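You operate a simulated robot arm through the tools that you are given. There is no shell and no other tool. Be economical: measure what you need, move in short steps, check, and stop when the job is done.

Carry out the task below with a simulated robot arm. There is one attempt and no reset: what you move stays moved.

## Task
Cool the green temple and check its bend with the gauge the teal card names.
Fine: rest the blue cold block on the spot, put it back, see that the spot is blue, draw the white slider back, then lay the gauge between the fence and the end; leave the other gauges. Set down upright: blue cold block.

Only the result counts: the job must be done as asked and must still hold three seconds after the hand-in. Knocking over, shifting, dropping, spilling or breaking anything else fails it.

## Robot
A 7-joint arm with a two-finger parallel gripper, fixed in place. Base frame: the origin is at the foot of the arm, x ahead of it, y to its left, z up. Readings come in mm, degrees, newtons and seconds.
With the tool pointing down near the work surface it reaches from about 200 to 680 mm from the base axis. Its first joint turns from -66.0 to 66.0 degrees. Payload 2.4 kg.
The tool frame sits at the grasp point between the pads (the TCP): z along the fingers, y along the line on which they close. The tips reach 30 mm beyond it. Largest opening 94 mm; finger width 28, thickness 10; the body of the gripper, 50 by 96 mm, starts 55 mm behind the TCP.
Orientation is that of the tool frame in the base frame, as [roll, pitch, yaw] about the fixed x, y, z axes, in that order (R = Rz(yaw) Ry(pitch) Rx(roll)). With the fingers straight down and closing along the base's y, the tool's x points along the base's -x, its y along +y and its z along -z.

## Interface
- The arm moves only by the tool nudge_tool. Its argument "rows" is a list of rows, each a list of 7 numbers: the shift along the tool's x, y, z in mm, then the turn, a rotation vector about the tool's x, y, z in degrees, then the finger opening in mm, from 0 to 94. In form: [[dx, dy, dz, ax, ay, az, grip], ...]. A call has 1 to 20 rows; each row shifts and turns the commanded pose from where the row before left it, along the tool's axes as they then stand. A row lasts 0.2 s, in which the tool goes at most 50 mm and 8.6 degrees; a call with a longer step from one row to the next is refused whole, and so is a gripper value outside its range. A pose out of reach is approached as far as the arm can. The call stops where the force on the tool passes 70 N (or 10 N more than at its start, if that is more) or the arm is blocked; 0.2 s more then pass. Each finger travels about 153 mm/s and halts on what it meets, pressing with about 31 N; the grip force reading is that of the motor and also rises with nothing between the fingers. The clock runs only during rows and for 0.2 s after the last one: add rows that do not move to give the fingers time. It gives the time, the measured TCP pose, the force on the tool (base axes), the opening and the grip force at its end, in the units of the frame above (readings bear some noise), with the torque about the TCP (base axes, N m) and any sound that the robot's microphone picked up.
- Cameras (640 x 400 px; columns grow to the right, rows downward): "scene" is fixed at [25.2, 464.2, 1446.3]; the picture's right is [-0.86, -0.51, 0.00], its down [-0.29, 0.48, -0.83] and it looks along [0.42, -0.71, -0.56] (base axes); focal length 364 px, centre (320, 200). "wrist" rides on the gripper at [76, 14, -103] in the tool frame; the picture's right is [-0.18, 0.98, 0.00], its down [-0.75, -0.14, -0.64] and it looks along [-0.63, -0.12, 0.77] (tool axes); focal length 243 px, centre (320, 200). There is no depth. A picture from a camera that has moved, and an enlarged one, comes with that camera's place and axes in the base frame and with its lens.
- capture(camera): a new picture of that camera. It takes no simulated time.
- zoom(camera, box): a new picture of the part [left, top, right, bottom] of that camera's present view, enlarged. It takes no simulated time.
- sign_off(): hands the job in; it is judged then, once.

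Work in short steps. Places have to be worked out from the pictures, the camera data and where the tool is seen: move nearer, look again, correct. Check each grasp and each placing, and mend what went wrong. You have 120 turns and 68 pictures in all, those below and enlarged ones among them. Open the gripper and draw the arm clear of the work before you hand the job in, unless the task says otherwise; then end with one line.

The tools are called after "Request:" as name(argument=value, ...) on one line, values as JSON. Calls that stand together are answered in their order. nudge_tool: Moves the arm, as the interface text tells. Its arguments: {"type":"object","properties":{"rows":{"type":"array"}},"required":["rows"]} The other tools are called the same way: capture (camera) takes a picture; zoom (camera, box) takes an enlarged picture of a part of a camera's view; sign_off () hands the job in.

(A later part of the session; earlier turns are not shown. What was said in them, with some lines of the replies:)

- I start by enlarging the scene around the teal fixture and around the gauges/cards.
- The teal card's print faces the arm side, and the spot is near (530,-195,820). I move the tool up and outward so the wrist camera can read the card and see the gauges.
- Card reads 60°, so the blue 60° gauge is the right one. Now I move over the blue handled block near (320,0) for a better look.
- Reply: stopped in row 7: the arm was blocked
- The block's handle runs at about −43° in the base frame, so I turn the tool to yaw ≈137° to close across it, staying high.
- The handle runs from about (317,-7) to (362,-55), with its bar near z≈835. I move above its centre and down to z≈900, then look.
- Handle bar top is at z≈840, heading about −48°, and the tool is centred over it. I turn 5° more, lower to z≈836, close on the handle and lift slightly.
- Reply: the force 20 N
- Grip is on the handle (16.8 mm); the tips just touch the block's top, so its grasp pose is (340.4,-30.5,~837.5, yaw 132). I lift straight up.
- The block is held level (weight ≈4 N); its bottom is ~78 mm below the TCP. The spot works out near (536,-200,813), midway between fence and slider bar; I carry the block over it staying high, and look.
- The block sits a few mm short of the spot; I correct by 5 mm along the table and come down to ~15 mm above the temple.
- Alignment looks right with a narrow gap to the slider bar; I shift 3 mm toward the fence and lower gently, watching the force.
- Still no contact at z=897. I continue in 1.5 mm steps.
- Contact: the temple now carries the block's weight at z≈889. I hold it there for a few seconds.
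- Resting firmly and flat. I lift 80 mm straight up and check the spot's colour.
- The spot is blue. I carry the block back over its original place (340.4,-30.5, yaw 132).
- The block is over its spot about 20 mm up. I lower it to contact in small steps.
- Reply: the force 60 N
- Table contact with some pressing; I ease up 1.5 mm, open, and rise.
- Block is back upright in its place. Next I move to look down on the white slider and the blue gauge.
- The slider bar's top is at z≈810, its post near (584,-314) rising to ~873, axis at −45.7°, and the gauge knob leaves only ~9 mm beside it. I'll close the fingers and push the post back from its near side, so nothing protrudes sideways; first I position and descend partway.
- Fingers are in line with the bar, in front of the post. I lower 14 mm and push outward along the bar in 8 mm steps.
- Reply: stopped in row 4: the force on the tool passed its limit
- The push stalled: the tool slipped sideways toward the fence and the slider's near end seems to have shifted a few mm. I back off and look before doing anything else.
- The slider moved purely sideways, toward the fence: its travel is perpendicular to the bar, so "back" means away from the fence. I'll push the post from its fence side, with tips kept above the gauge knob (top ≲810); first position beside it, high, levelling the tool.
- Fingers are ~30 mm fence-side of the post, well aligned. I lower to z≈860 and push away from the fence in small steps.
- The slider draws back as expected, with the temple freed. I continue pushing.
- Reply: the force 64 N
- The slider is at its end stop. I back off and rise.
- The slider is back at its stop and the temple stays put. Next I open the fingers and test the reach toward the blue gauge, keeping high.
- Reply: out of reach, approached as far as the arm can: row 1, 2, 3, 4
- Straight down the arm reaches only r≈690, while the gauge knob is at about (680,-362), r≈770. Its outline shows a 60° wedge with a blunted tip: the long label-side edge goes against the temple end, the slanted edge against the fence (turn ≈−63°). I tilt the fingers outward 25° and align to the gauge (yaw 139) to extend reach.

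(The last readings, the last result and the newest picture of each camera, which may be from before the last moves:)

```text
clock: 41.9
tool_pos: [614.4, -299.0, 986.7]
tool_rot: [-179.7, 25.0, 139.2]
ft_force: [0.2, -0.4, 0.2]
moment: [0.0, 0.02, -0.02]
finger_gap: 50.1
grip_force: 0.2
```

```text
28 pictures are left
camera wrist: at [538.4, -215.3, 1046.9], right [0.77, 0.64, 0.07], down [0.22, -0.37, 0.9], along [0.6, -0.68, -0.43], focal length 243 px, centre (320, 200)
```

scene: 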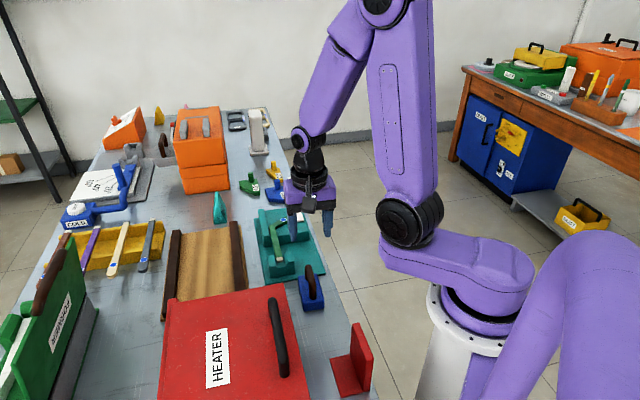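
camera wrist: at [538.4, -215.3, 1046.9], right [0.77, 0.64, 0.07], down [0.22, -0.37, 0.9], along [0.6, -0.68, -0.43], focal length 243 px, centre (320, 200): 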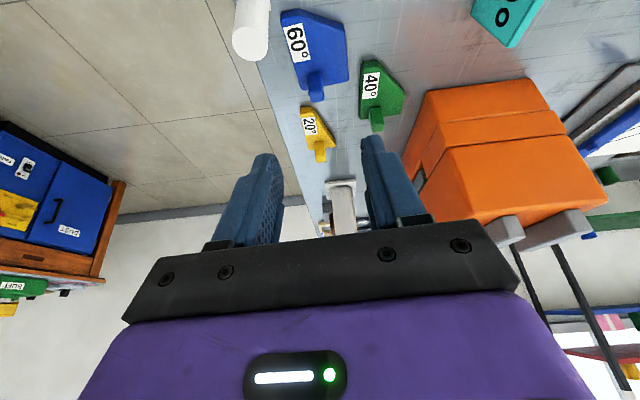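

Tilt works. I enlarge the gauge to triangulate its knob from this second viewpoint.

Request:
zoom(camera="wrist", box=[260, 0, 380, 120])

Request:
zoom(camera="scene", box=[260, 160, 320, 210])

```text
3.33 times, centred on (320, 60) of wrist
camera zoom: at [538.4, -215.3, 1046.9], right [0.77, 0.64, 0.07], down [0.22, -0.37, 0.9], along [0.6, -0.68, -0.43], focal length 809 px, centre (320, 667)
```

zoom: 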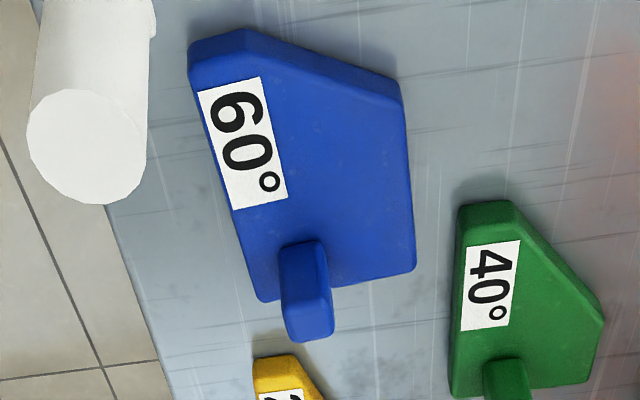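

```text
8.00 times, centred on (290, 185) of scene
camera zoom: at [25.2, 464.2, 1446.3], right [-0.86, -0.51, 0.0], down [-0.29, 0.48, -0.83], along [0.42, -0.71, -0.56], focal length 2914 px, centre (560, 320)
```

zoom: 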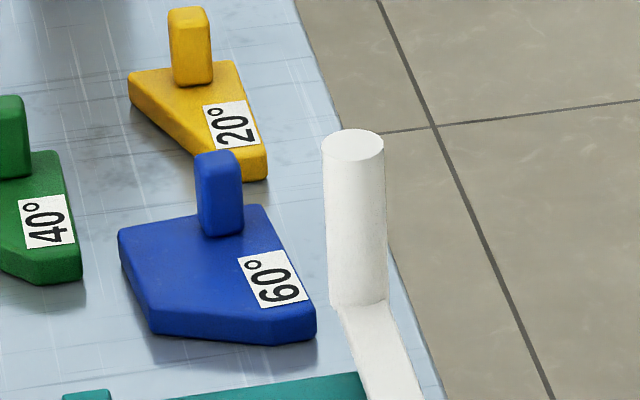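

Knob centre ≈(683,-367), about 17 wide × 10 thick, top ≈806. I move to 90 mm above the grasp pose first and see whether the reach suffices.

Request:
nudge_tool(rows=[[-10.6, -1.6, 28.9, 0, 0, 0, 50], [-10.6, -1.6, 28.9, 0, 0, 0, 50], [-10.6, -1.6, 28.9, 0, 0, 0, 50], [-10.6, -1.6, 28.7, 0, 0, 0, 50], [0, 0, 0, 0, 0, 0, 50]])

Request:
capture(camera="wrist")

Request:
zoom(camera="scene", box=[240, 120, 340, 220])

```text
clock: 43.1
tool_pos: [675.8, -360.5, 900.9]
tool_rot: [-179.7, 25.0, 139.3]
ft_force: [0.1, 1.0, -1.4]
moment: [0.01, 0.02, 0.02]
finger_gap: 49.9
grip_force: 0.0
```

```text
25 pictures are left
camera wrist: at [600.0, -276.8, 960.6], right [0.77, 0.64, 0.07], down [0.22, -0.37, 0.9], along [0.6, -0.68, -0.43], focal length 243 px, centre (320, 200)
```

wrist: 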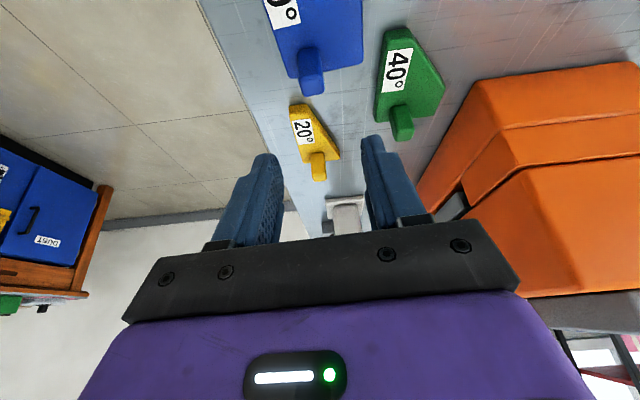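

```text
4.00 times, centred on (290, 170) of scene
camera zoom: at [25.2, 464.2, 1446.3], right [-0.86, -0.51, 0.0], down [-0.29, 0.48, -0.83], along [0.42, -0.71, -0.56], focal length 1457 px, centre (440, 320)
```

zoom: 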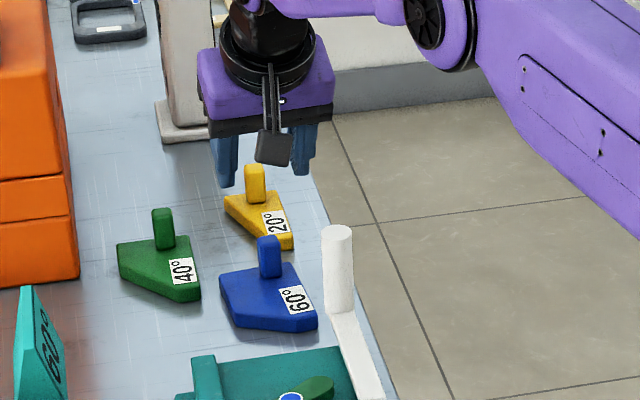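

Reach is fine. A refined knob position is (686,-370); I correct slightly and descend to z≈840, then check.

Request:
nudge_tool(rows=[[7.8, -0.4, 18.8, 0, 0, 0, 50], [7.8, -0.3, 18.8, 0, 0, 0, 50], [7.7, -0.3, 18.7, 0, 0, 0, 50], [0, 0, 0, 0, 0, 0, 50]])

Request:
zoom(camera="scene", box=[250, 140, 330, 210])

Request:
capture(camera="wrist")

```text
clock: 44.1
tool_pos: [676.3, -363.7, 838.0]
tool_rot: [-179.8, 24.9, 139.2]
ft_force: [-0.1, 1.0, -0.1]
moment: [0.02, 0.01, 0.0]
finger_gap: 50.0
grip_force: 0.0
```

```text
5.71 times, centred on (290, 175) of scene
camera zoom: at [25.2, 464.2, 1446.3], right [-0.86, -0.51, 0.0], down [-0.29, 0.48, -0.83], along [0.42, -0.71, -0.56], focal length 2082 px, centre (491, 343)
```

zoom: 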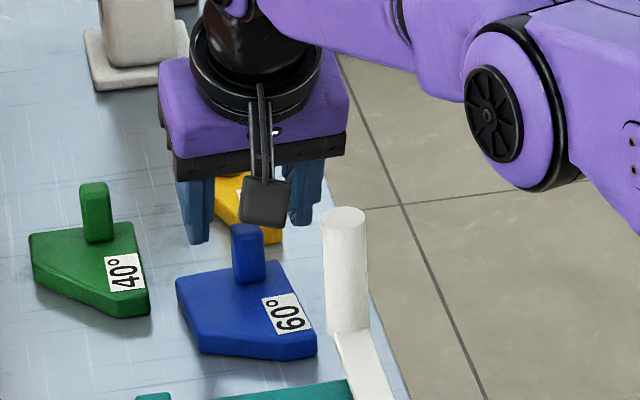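

```text
22 pictures are left
camera wrist: at [600.6, -280.0, 899.2], right [0.77, 0.64, 0.07], down [0.22, -0.37, 0.9], along [0.6, -0.68, -0.43], focal length 243 px, centre (320, 200)
```

wrist: 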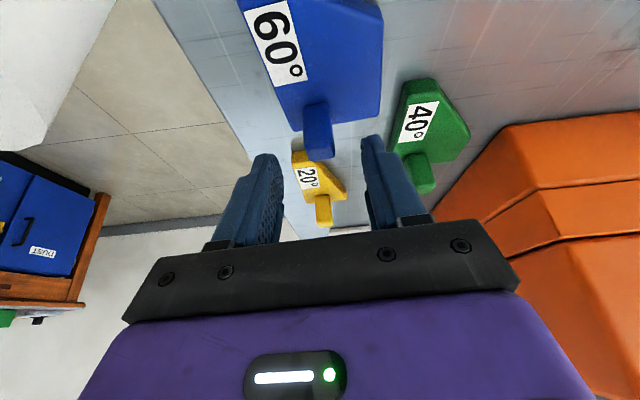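

Fingers straddle the knob centrally. I descend to z≈812 and close.

Request:
nudge_tool(rows=[[5.4, 0.5, 11.9, 0, 0, 0, 50], [5.4, 0.5, 11.8, 0, 0, 0, 50], [0, 0, 0, 0, 0, 0, 50]])

Request:
zoom(camera="scene", box=[250, 140, 330, 210])

```text
clock: 44.9
tool_pos: [671.5, -360.6, 813.0]
tool_rot: [-179.7, 24.8, 139.3]
ft_force: [0.5, -0.9, -0.2]
moment: [0.01, 0.0, -0.01]
finger_gap: 49.9
grip_force: 0.1
out of reach, approached as far as the arm can: row 1
```

```text
5.71 times, centred on (290, 175) of scene
camera zoom: at [25.2, 464.2, 1446.3], right [-0.86, -0.51, 0.0], down [-0.29, 0.48, -0.83], along [0.42, -0.71, -0.56], focal length 2082 px, centre (491, 343)
```

zoom: 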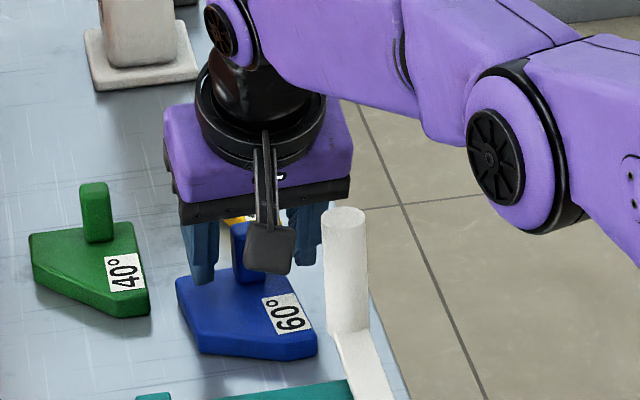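

It stops ~6 mm short at the reach limit, but the 28 mm wide pads still cover the knob. I close gently.

Request:
nudge_tool(rows=[[0, 1, 0, 0, 0, 0, 36], [0, 0, 0, 0, 0, 0, 24], [0, 0, 0, 0, 0, 0, 10], [0, 0, 0, 0, 0, 0, 0], [0, 0, 0, 0, 0, 0, 0]])

Request:
capture(camera="wrist")

```text
clock: 46.1
tool_pos: [672.3, -360.7, 814.2]
tool_rot: [-179.9, 24.8, 139.3]
ft_force: [-0.1, 0.3, 0.0]
moment: [0.01, 0.01, 0.02]
finger_gap: 17.0
grip_force: 31.0
```

```text
20 pictures are left
camera wrist: at [597.2, -275.6, 874.6], right [0.77, 0.64, 0.07], down [0.22, -0.37, 0.9], along [0.6, -0.68, -0.43], focal length 243 px, centre (320, 200)
```

wrist: 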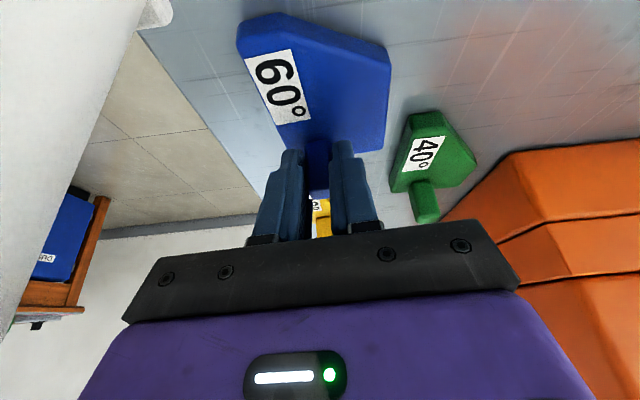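

Gauge knob gripped (17 mm). I lift straight up 130 mm in steps.

Request:
nudge_tool(rows=[[-2.1, 0, -4.5, 0, 0, 0, 0], [-4.2, 0, -9.1, 0, 0, 0, 0], [-10.1, 0, -21.8, 0, 0, 0, 0], [-12.7, 0, -27.2, 0, 0, 0, 0], [-12.7, 0, -27.2, 0, 0, 0, 0], [-12.7, 0, -27.2, 0, 0, 0, 0], [0, 0, 0, 0, 0, 0, 0]])

Request:
zoom(camera="scene", box=[230, 110, 350, 210])

```text
clock: 47.7
tool_pos: [673.6, -360.2, 943.6]
tool_rot: [-179.7, 24.9, 139.2]
ft_force: [-0.4, 0.3, -0.1]
moment: [0.01, 0.03, -0.04]
finger_gap: 17.2
grip_force: 31.0
```

```text
4.00 times, centred on (290, 160) of scene
camera zoom: at [25.2, 464.2, 1446.3], right [-0.86, -0.51, 0.0], down [-0.29, 0.48, -0.83], along [0.42, -0.71, -0.56], focal length 1457 px, centre (440, 360)
```

zoom: 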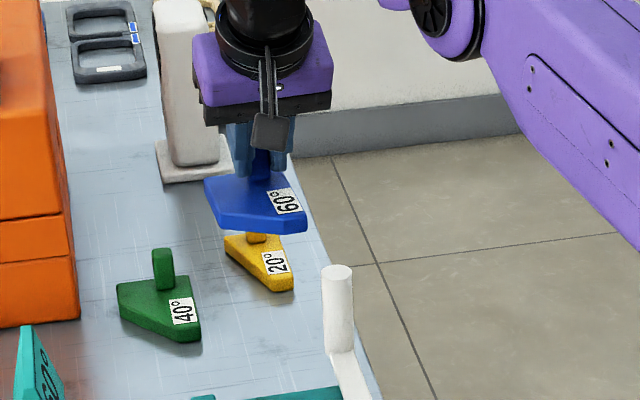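

Lifted level and free of the others. I take an enlarged scene view of fence and temple end for an exact target.

Request:
zoom(camera="scene", box=[275, 195, 345, 245])

Request:
zoom(camera="scene", box=[255, 200, 335, 250])

```text
8.00 times, centred on (310, 220) of scene
camera zoom: at [25.2, 464.2, 1446.3], right [-0.86, -0.51, 0.0], down [-0.29, 0.48, -0.83], along [0.42, -0.71, -0.56], focal length 2914 px, centre (400, 40)
```

zoom: 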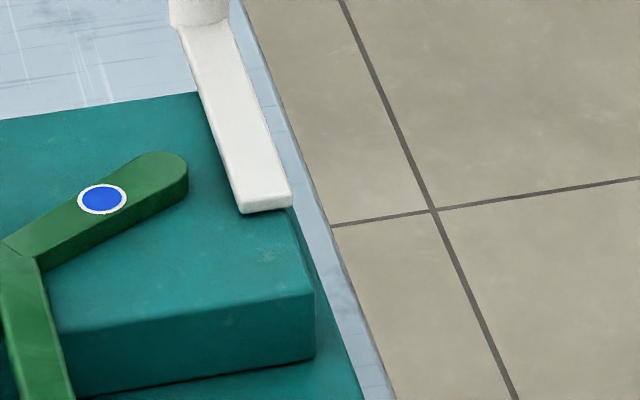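

```text
8.00 times, centred on (295, 225) of scene
camera zoom: at [25.2, 464.2, 1446.3], right [-0.86, -0.51, 0.0], down [-0.29, 0.48, -0.83], along [0.42, -0.71, -0.56], focal length 2914 px, centre (520, 0)
```

zoom: 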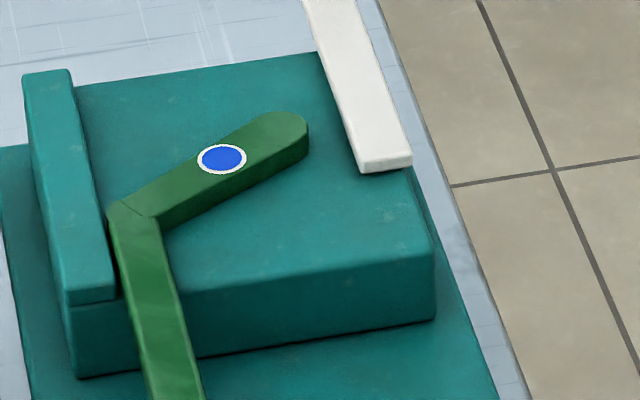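

From the views: gauge apex belongs at about (558,-152) where the fence line (−45°) meets the far face of the end (≈−103°); that puts the TCP near (557,-226), yaw 76, z≈854. I move inward over the fixture, staying high, then turn −63° about the vertical.

Request:
nudge_tool(rows=[[29.2, 4.7, -16.9, 0, 0, 0, 0], [29.2, 4.7, -16.9, 0, 0, 0, 0], [29.2, 4.7, -16.9, 0, 0, 0, 0], [29.2, 4.7, -16.9, 0, 0, 0, 0], [29.2, 4.7, -17, 0, 0, 0, 0], [0, 0, 0, 3.339, 0, 7.16, 0], [0, 0, 0, 3.339, 0, 7.16, 0], [0, 0, 0, 3.339, 0, 7.16, 0], [0, 0, 0, 3.339, 0, 7.16, 0], [0, 0, 0, 3.339, 0, 7.16, 0], [0, 0, 0, 3.339, 0, 7.16, 0], [0, 0, 0, 3.339, 0, 7.16, 0], [0, 0, 0, 3.339, 0, 7.16, 0], [0, 0, 0, 0, 0, 0, 0]])

Request:
zoom(camera="scene", box=[230, 130, 350, 250])

```text
clock: 50.7
tool_pos: [562.5, -233.0, 958.4]
tool_rot: [-179.7, 25.3, 75.9]
ft_force: [1.4, 0.2, -1.3]
moment: [-0.02, 0.02, 0.0]
finger_gap: 17.0
grip_force: 32.0
```

```text
3.33 times, centred on (290, 190) of scene
camera zoom: at [25.2, 464.2, 1446.3], right [-0.86, -0.51, 0.0], down [-0.29, 0.48, -0.83], along [0.42, -0.71, -0.56], focal length 1214 px, centre (420, 233)
```

zoom: 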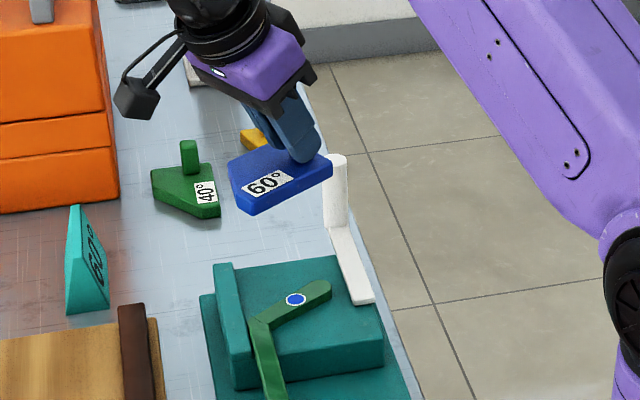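

Oriented as intended. I lower to ~30 mm above the platform and inspect alignment closely.

Request:
nudge_tool(rows=[[10.4, 0, 22, 0, 0, 0, 0], [10.4, 0, 22, 0, 0, 0, 0], [10.2, 0, 22, 0, 0, 0, 0], [0, 0, 0, 0, 0, 0, 0]])

Request:
zoom(camera="scene", box=[255, 180, 335, 245])

Request:
capture(camera="wrist")

```text
clock: 51.7
tool_pos: [563.8, -232.5, 884.8]
tool_rot: [-179.9, 25.2, 76.0]
ft_force: [-0.6, 0.3, -1.4]
moment: [0.0, -0.01, -0.01]
finger_gap: 16.8
grip_force: 31.1
```

```text
6.15 times, centred on (295, 212) of scene
camera zoom: at [25.2, 464.2, 1446.3], right [-0.86, -0.51, 0.0], down [-0.29, 0.48, -0.83], along [0.42, -0.71, -0.56], focal length 2242 px, centre (474, 123)
```

zoom: 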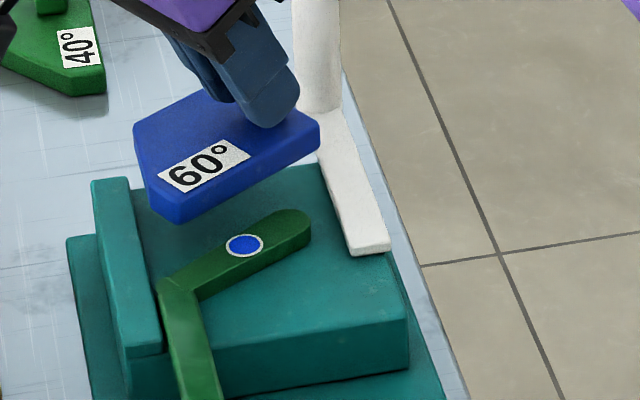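

```text
14 pictures are left
camera wrist: at [603.6, -126.7, 944.8], right [0.91, -0.4, 0.08], down [-0.23, -0.36, 0.9], along [-0.33, -0.84, -0.42], focal length 243 px, centre (320, 200)
```

wrist: 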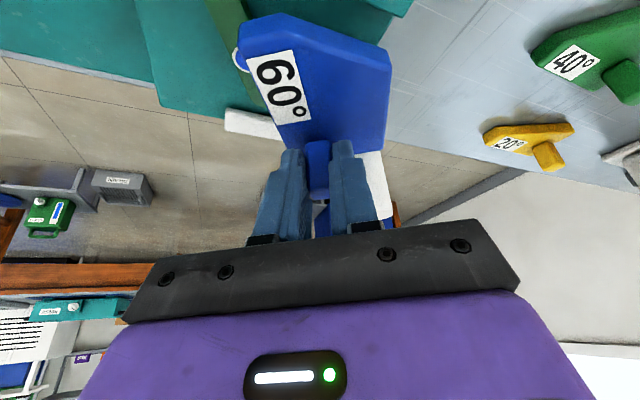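

The gauge's edges run parallel to end and fence; clearance is ~8 mm to the end but only ~1 mm to the fence at its far corner. I shift 3 mm off the fence and lower toward the platform.

Request:
nudge_tool(rows=[[0, -1.5, 0, 0, 0, 0, 0], [4.4, 0, 9.5, 0, 0, 0, 0], [3, 0, 6.5, 0, 0, 0, 0], [0, 0, 0, 0, 0, 0, 0]])

Request:
zoom(camera="scene", box=[255, 180, 335, 245])

```text
clock: 52.7
tool_pos: [561.7, -232.1, 868.1]
tool_rot: [-179.8, 25.2, 76.0]
ft_force: [0.0, -0.1, -1.2]
moment: [0.02, 0.01, 0.05]
finger_gap: 17.1
grip_force: 31.4
```

```text
6.15 times, centred on (295, 212) of scene
camera zoom: at [25.2, 464.2, 1446.3], right [-0.86, -0.51, 0.0], down [-0.29, 0.48, -0.83], along [0.42, -0.71, -0.56], focal length 2242 px, centre (474, 123)
```

zoom: 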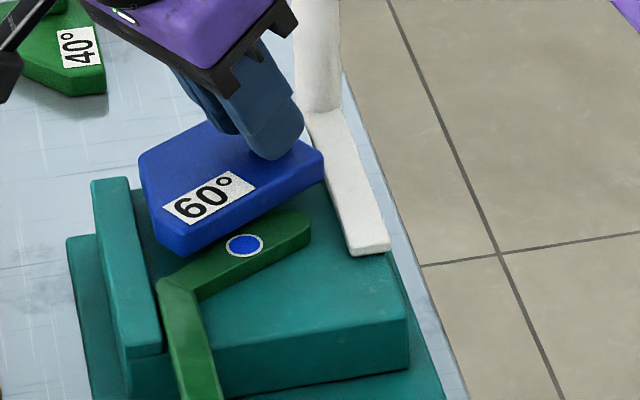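

Still ~14 mm above the platform with visible gaps to fence, end and slider. I continue down to contact in small steps.

Request:
nudge_tool(rows=[[2.1, 0, 4.5, 0, 0, 0, 0], [1.7, 0, 3.6, 0, 0, 0, 0], [0.85, 0, 1.8, 0, 0, 0, 0], [0, 0, 0, 0, 0, 0, 0]])

```text
clock: 53.7
tool_pos: [562.2, -233.2, 859.7]
tool_rot: [179.7, 25.3, 75.8]
ft_force: [3.2, -5.7, 26.0]
moment: [-0.32, 0.33, 0.16]
finger_gap: 18.1
grip_force: 31.1
```

Contact at z≈860, slightly earlier than expected; I look before releasing.

Request:
zoom(camera="scene", box=[255, 180, 335, 245])

Request:
zoom(camera="wrist", box=[210, 0, 430, 150])

```text
6.15 times, centred on (295, 212) of scene
camera zoom: at [24.7, 464.3, 1446.3], right [-0.86, -0.51, 0.0], down [-0.29, 0.48, -0.83], along [0.42, -0.71, -0.56], focal length 2242 px, centre (474, 123)
```

zoom: 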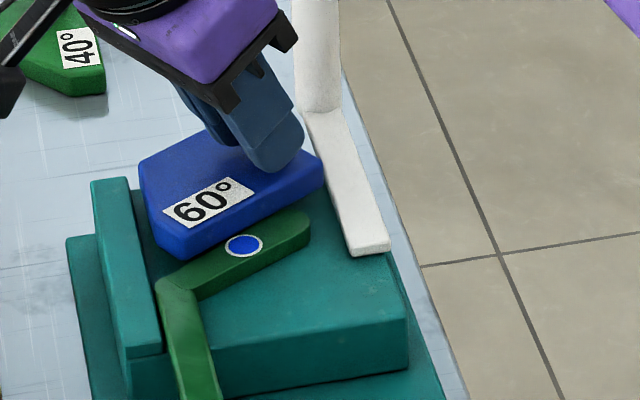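

```text
2.67 times, centred on (320, 75) of wrist
camera zoom: at [602.8, -127.5, 919.0], right [0.91, -0.4, 0.08], down [-0.24, -0.36, 0.9], along [-0.33, -0.84, -0.42], focal length 647 px, centre (320, 533)
```

zoom: 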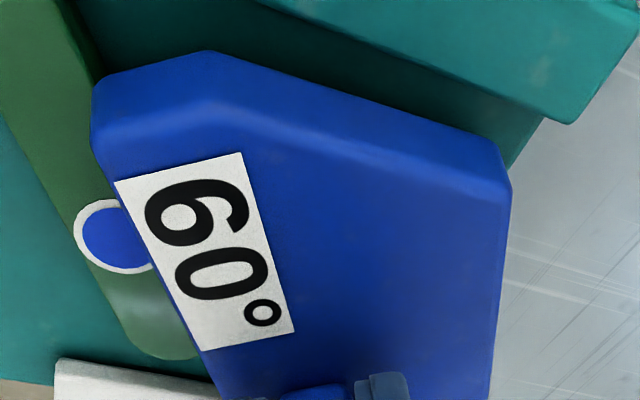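

The gauge barely dropped: its long edge is resting on the temple tip and its corner on the slider edge. I lift 8 mm, shift 7 mm along the fence away from the end and 1.5 mm toward the fence, and look again.

Request:
nudge_tool(rows=[[-3.4, 0, -7.2, 0, 0, 0, 0], [0, 0, 0, 0, 0, 0, 0], [-2.1, 6.8, 1.0, 0, 0, 0, 0], [0, 0, 0, -0.43, 0, -0.9, 0], [0, 0, 0, 0, 0, 0, 0]])

Request:
zoom(camera="scene", box=[265, 190, 325, 235])

```text
clock: 54.9
tool_pos: [567.3, -236.0, 864.4]
tool_rot: [-179.7, 25.1, 77.1]
ft_force: [0.0, 0.0, -1.3]
moment: [-0.06, -0.01, 0.04]
finger_gap: 17.4
grip_force: 31.2
```

```text
8.89 times, centred on (295, 212) of scene
camera zoom: at [25.2, 464.2, 1446.3], right [-0.86, -0.51, 0.0], down [-0.29, 0.48, -0.83], along [0.42, -0.71, -0.56], focal length 3238 px, centre (542, 89)
```

zoom: 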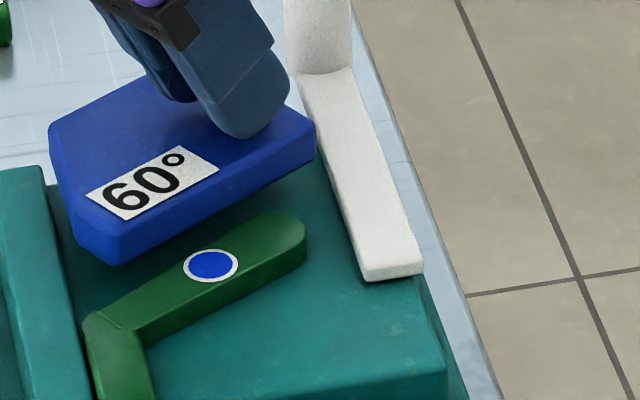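

Gaps now: ≈5 mm to the end, ≈3 mm to the slider, ≈2 mm to the fence. I lower in small steps to the platform.

Request:
nudge_tool(rows=[[1.7, 0, 3.6, 0, 0, 0, 0], [1.3, 0, 2.7, 0, 0, 0, 0], [0.85, 0, 1.8, 0, 0, 0, 0], [0, 0, 0, 0, 0, 0, 0]])

Request:
zoom(camera="scene", box=[265, 190, 325, 235])

```text
clock: 55.9
tool_pos: [566.6, -236.5, 855.5]
tool_rot: [-179.8, 25.2, 77.2]
ft_force: [0.6, 0.3, -0.8]
moment: [-0.01, 0.02, -0.02]
finger_gap: 17.6
grip_force: 31.6
```

```text
8.89 times, centred on (295, 212) of scene
camera zoom: at [25.2, 464.2, 1446.3], right [-0.86, -0.51, 0.0], down [-0.29, 0.48, -0.83], along [0.42, -0.71, -0.56], focal length 3238 px, centre (542, 89)
```

zoom: 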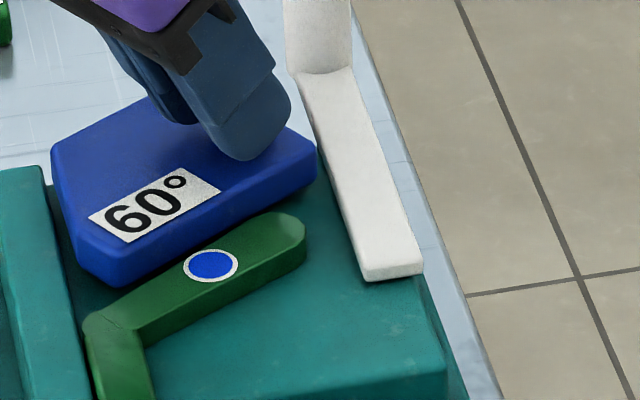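

It's descending freely between them. I continue in 1.5 mm steps.

Request:
nudge_tool(rows=[[0.65, 0, 1.36, 0, 0, 0, 0], [0.65, 0, 1.36, 0, 0, 0, 0], [0, 0, 0, 0, 0, 0, 0]])

```text
clock: 56.7
tool_pos: [567.2, -235.8, 851.1]
tool_rot: [-179.8, 25.2, 77.1]
ft_force: [-0.5, 0.3, 0.2]
moment: [0.03, -0.01, 0.02]
finger_gap: 17.1
grip_force: 31.4
```

Request:
nudge_tool(rows=[[0.65, 0, 1.36, 0, 0, 0, 0], [0.43, 0, 0.9, 0, 0, 0, 0], [0, 0, 0, 0, 0, 0, 0]])

```text
clock: 57.5
tool_pos: [567.6, -236.0, 850.1]
tool_rot: [-179.9, 25.3, 77.0]
ft_force: [-4.6, 4.3, 19.1]
moment: [-0.43, 0.44, -0.16]
finger_gap: 17.6
grip_force: 30.5
```

Platform contact. I ease up 1 mm and slide 5 mm along the fence toward the end.

Request:
nudge_tool(rows=[[-0.43, 0, -0.9, 0, 0, 0, 0], [1.15, -2.1, -0.55, 0, 0, 0, 0], [1.15, -2.1, -0.55, 0, 0, 0, 0], [0, 0, 0, 0, 0, 0, 0]])

Request:
zoom(camera="scene", box=[265, 190, 325, 235])

Request:
zoom(camera="wrist", box=[210, 0, 430, 150])

```text
clock: 58.5
tool_pos: [564.4, -233.2, 850.9]
tool_rot: [180.0, 25.2, 76.9]
ft_force: [4.2, -2.8, 11.2]
moment: [-0.48, -0.02, 0.13]
finger_gap: 17.3
grip_force: 31.0
```

```text
8.89 times, centred on (295, 212) of scene
camera zoom: at [25.1, 464.2, 1446.3], right [-0.86, -0.51, 0.0], down [-0.29, 0.48, -0.83], along [0.42, -0.71, -0.56], focal length 3238 px, centre (542, 89)
```

zoom: 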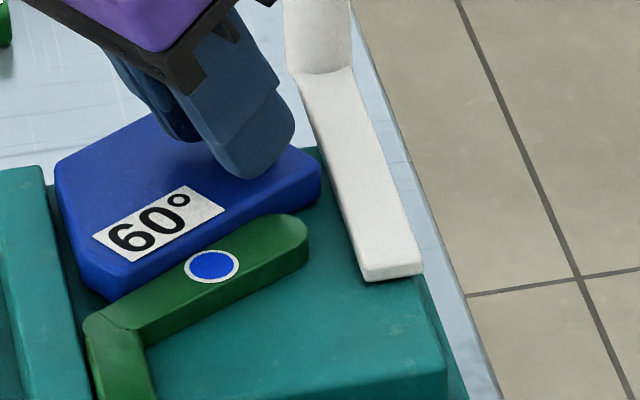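

```text
2.67 times, centred on (320, 75) of wrist
camera zoom: at [602.6, -126.8, 911.1], right [0.92, -0.38, 0.08], down [-0.23, -0.37, 0.9], along [-0.32, -0.85, -0.42], focal length 647 px, centre (320, 533)
```

zoom: 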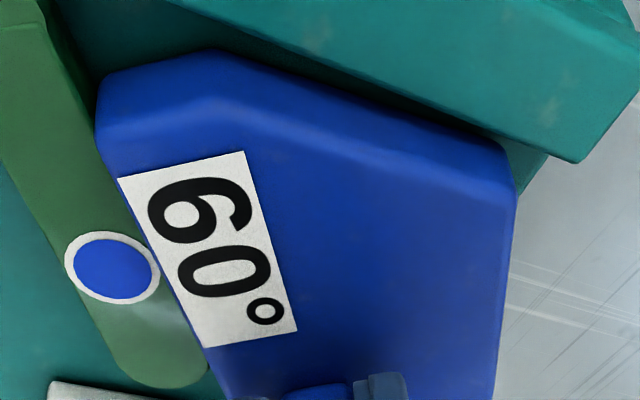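

The gauge lies on the platform with its slanted edge along the fence and long edge along the end, and the temple has been nudged halfway back to its original position. I slide 2 mm more to seat it and return the temple the rest.

Request:
nudge_tool(rows=[[0.53, -0.93, -0.25, 0, 0, 0, 0], [0.53, -0.93, -0.25, 0, 0, 0, 0], [0, 0, 0, 0, 0, 0, 0]])

Request:
zoom(camera="scene", box=[265, 190, 325, 235])

```text
clock: 59.3
tool_pos: [561.7, -231.6, 851.4]
tool_rot: [-179.9, 25.2, 77.1]
ft_force: [3.4, -4.5, 12.6]
moment: [-0.66, 0.06, 0.13]
finger_gap: 17.4
grip_force: 31.1
```

```text
8.89 times, centred on (295, 212) of scene
camera zoom: at [25.1, 464.2, 1446.3], right [-0.86, -0.51, 0.0], down [-0.29, 0.48, -0.83], along [0.42, -0.71, -0.56], focal length 3238 px, centre (542, 89)
```

zoom: 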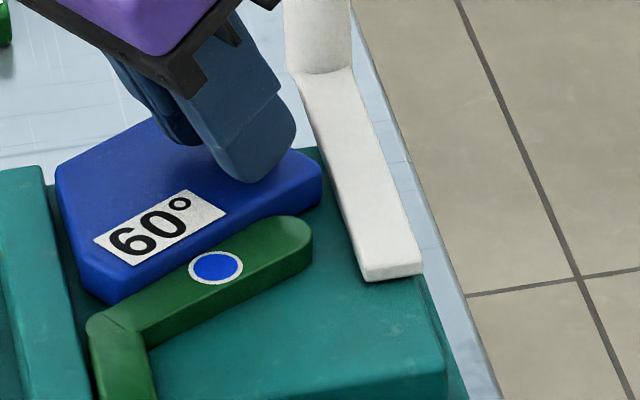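

The end now lies flush along the gauge and the spot is back at its original pixel. I open in stages and withdraw along the fingers.

Request:
nudge_tool(rows=[[-0.3, 0, -0.6, 0, 0, 0, 14], [0, 0, 0, 0, 0, 0, 22], [0, 0, 0, 0, 0, 0, 34], [0, 0, 0, 0, 0, 0, 40], [-5, 0, -10, 0, 0, 0, 40], [-10, 0, -21, 0, 0, 0, 40], [-15, 0, -32, 0, 0, 0, 40], [-15, 0, -32, 0, 0, 0, 40], [-15, 0, -32, 0, 0, 0, 40], [0, 0, 0, 0, 0, 0, 40]])

Request:
zoom(camera="scene", box=[255, 180, 335, 245])

```text
clock: 61.5
tool_pos: [563.0, -232.2, 993.3]
tool_rot: [-179.8, 25.2, 77.0]
ft_force: [0.4, -0.3, 0.2]
moment: [-0.02, -0.03, -0.02]
finger_gap: 40.0
grip_force: 0.1
```

```text
6.15 times, centred on (295, 212) of scene
camera zoom: at [25.2, 464.2, 1446.3], right [-0.86, -0.51, 0.0], down [-0.29, 0.48, -0.83], along [0.42, -0.71, -0.56], focal length 2242 px, centre (474, 123)
```

zoom: 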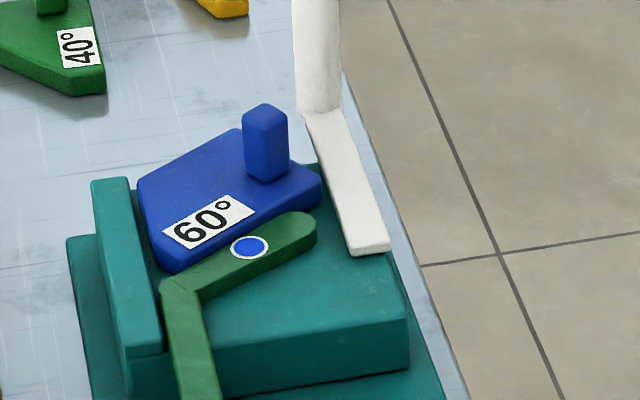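

Everything stands, but a ~3 mm gap remains to the fence. I go back down over the knob, regrip, and slide it that little bit along the end toward the fence.

Request:
nudge_tool(rows=[[15, 0, 32, 0, 0, 0, 40], [15, 0, 32, 0, 0, 0, 40], [15, 0, 32, 0, 0, 0, 40], [10, 0, 21, 0, 0, 0, 40], [4.4, 0, 9.3, 0, 0, 0, 40], [0, 0, 0, 0, 0, 0, 30], [0, 0, 0, 0, 0, 0, 20], [0, 0, 0, 0, 0, 0, 0], [0, 0, 0, 0, 0, 0, 0]])

```text
clock: 63.5
tool_pos: [562.1, -231.1, 851.7]
tool_rot: [-179.7, 25.1, 77.1]
ft_force: [0.4, -0.4, -0.5]
moment: [-0.03, 0.01, 0.03]
finger_gap: 17.6
grip_force: 30.9
```

Regripped without disturbance. I slide 3 mm along the end toward the fence in 1 mm steps.

Request:
nudge_tool(rows=[[0.9, 0, -0.43, 0, 0, 0, 0], [0.9, 0, -0.43, 0, 0, 0, 0], [0.9, 0, -0.43, 0, 0, 0, 0], [0, 0, 0, 0, 0, 0, 0]])

Request:
zoom(camera="wrist", box=[210, 0, 430, 150])

```text
clock: 64.5
tool_pos: [562.1, -228.4, 851.4]
tool_rot: [-179.8, 25.2, 77.0]
ft_force: [-0.7, -0.8, 0.7]
moment: [-0.04, 0.03, -0.04]
finger_gap: 17.3
grip_force: 31.3
```

```text
2.67 times, centred on (320, 75) of wrist
camera zoom: at [601.7, -122.1, 912.1], right [0.92, -0.38, 0.08], down [-0.23, -0.37, 0.9], along [-0.32, -0.85, -0.42], focal length 647 px, centre (320, 533)
```

zoom: 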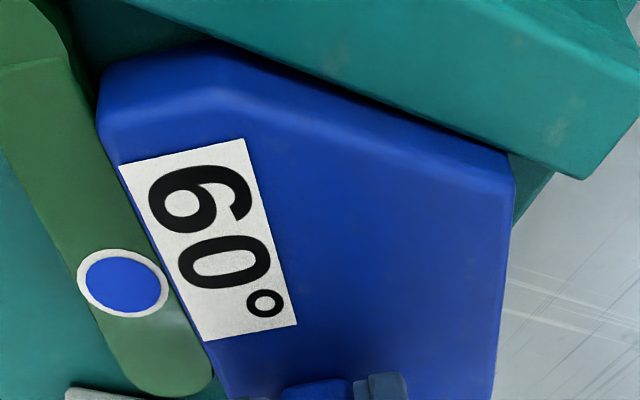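

Very close to the fence, still no contact force. I move one more 1 mm, then release and withdraw.

Request:
nudge_tool(rows=[[0.9, 0, -0.43, 0, 0, 0, 0], [0, 0, 0, 0, 0, 0, 0]])

```text
clock: 65.1
tool_pos: [562.4, -228.1, 851.1]
tool_rot: [-179.9, 25.2, 77.0]
ft_force: [-1.8, -3.5, 0.1]
moment: [-0.23, 0.07, -0.12]
finger_gap: 17.4
grip_force: 31.4
```

Light contact with the fence (≈4 N). I open and withdraw.

Request:
nudge_tool(rows=[[0, 0, 0, 0, 0, 0, 16], [0, 0, 0, 0, 0, 0, 24], [0, 0, 0, 0, 0, 0, 34], [0, 0, 0, 0, 0, 0, 40], [-5, 0, -10, 0, 0, 0, 40], [-10, 0, -21, 0, 0, 0, 40], [-15, 0, -32, 0, 0, 0, 40], [-15, 0, -32, 0, 0, 0, 40], [-15, 0, -32, 0, 0, 0, 40], [0, 0, -40, 0, 0, 0, 40], [0, 0, -40, 0, 0, 0, 40], [0, 0, 0, 0, 0, 0, 40]])

Request:
zoom(camera="scene", box=[255, 180, 335, 245])

Request:
capture(camera="scene")

```text
clock: 67.7
tool_pos: [570.8, -193.4, 1065.4]
tool_rot: [-179.8, 25.3, 77.1]
ft_force: [-0.7, -0.3, 0.5]
moment: [0.01, 0.03, 0.0]
finger_gap: 39.9
grip_force: 0.0
```

```text
6.15 times, centred on (295, 212) of scene
camera zoom: at [25.2, 464.2, 1446.3], right [-0.86, -0.51, 0.0], down [-0.29, 0.48, -0.83], along [0.42, -0.71, -0.56], focal length 2242 px, centre (474, 123)
```

zoom: 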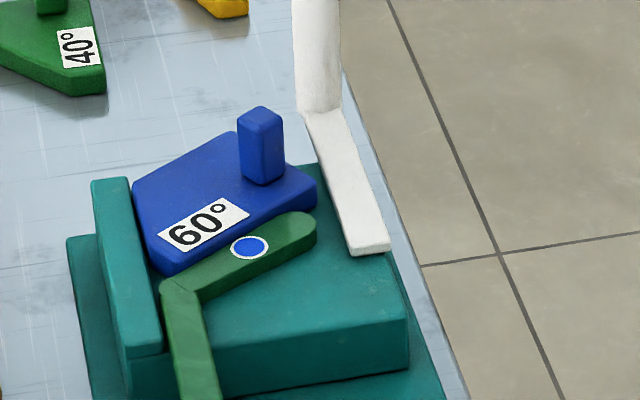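

```text
2 pictures are left
```

scene: 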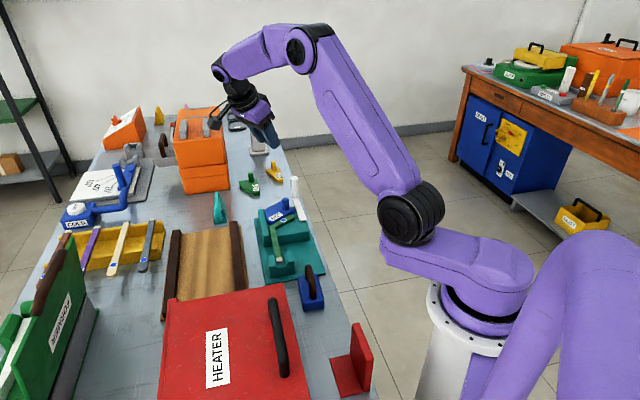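

The gauge sits snugly between the fence and the end, the spot is blue, the slider is back, the cold block is upright in its place, and the arm is clear and open. I hand it in.

Request:
sign_off()

```text
The job is handed in.
```

I cooled the spot to blue, put the cold block back upright, drew the white slider back to its stop, and laid the blue 60° gauge between the fence and the temple end. On the way, a wrong first push moved the slider and temple about 4–5 mm toward the fence; the temple's spot is now back where it started, by eye.
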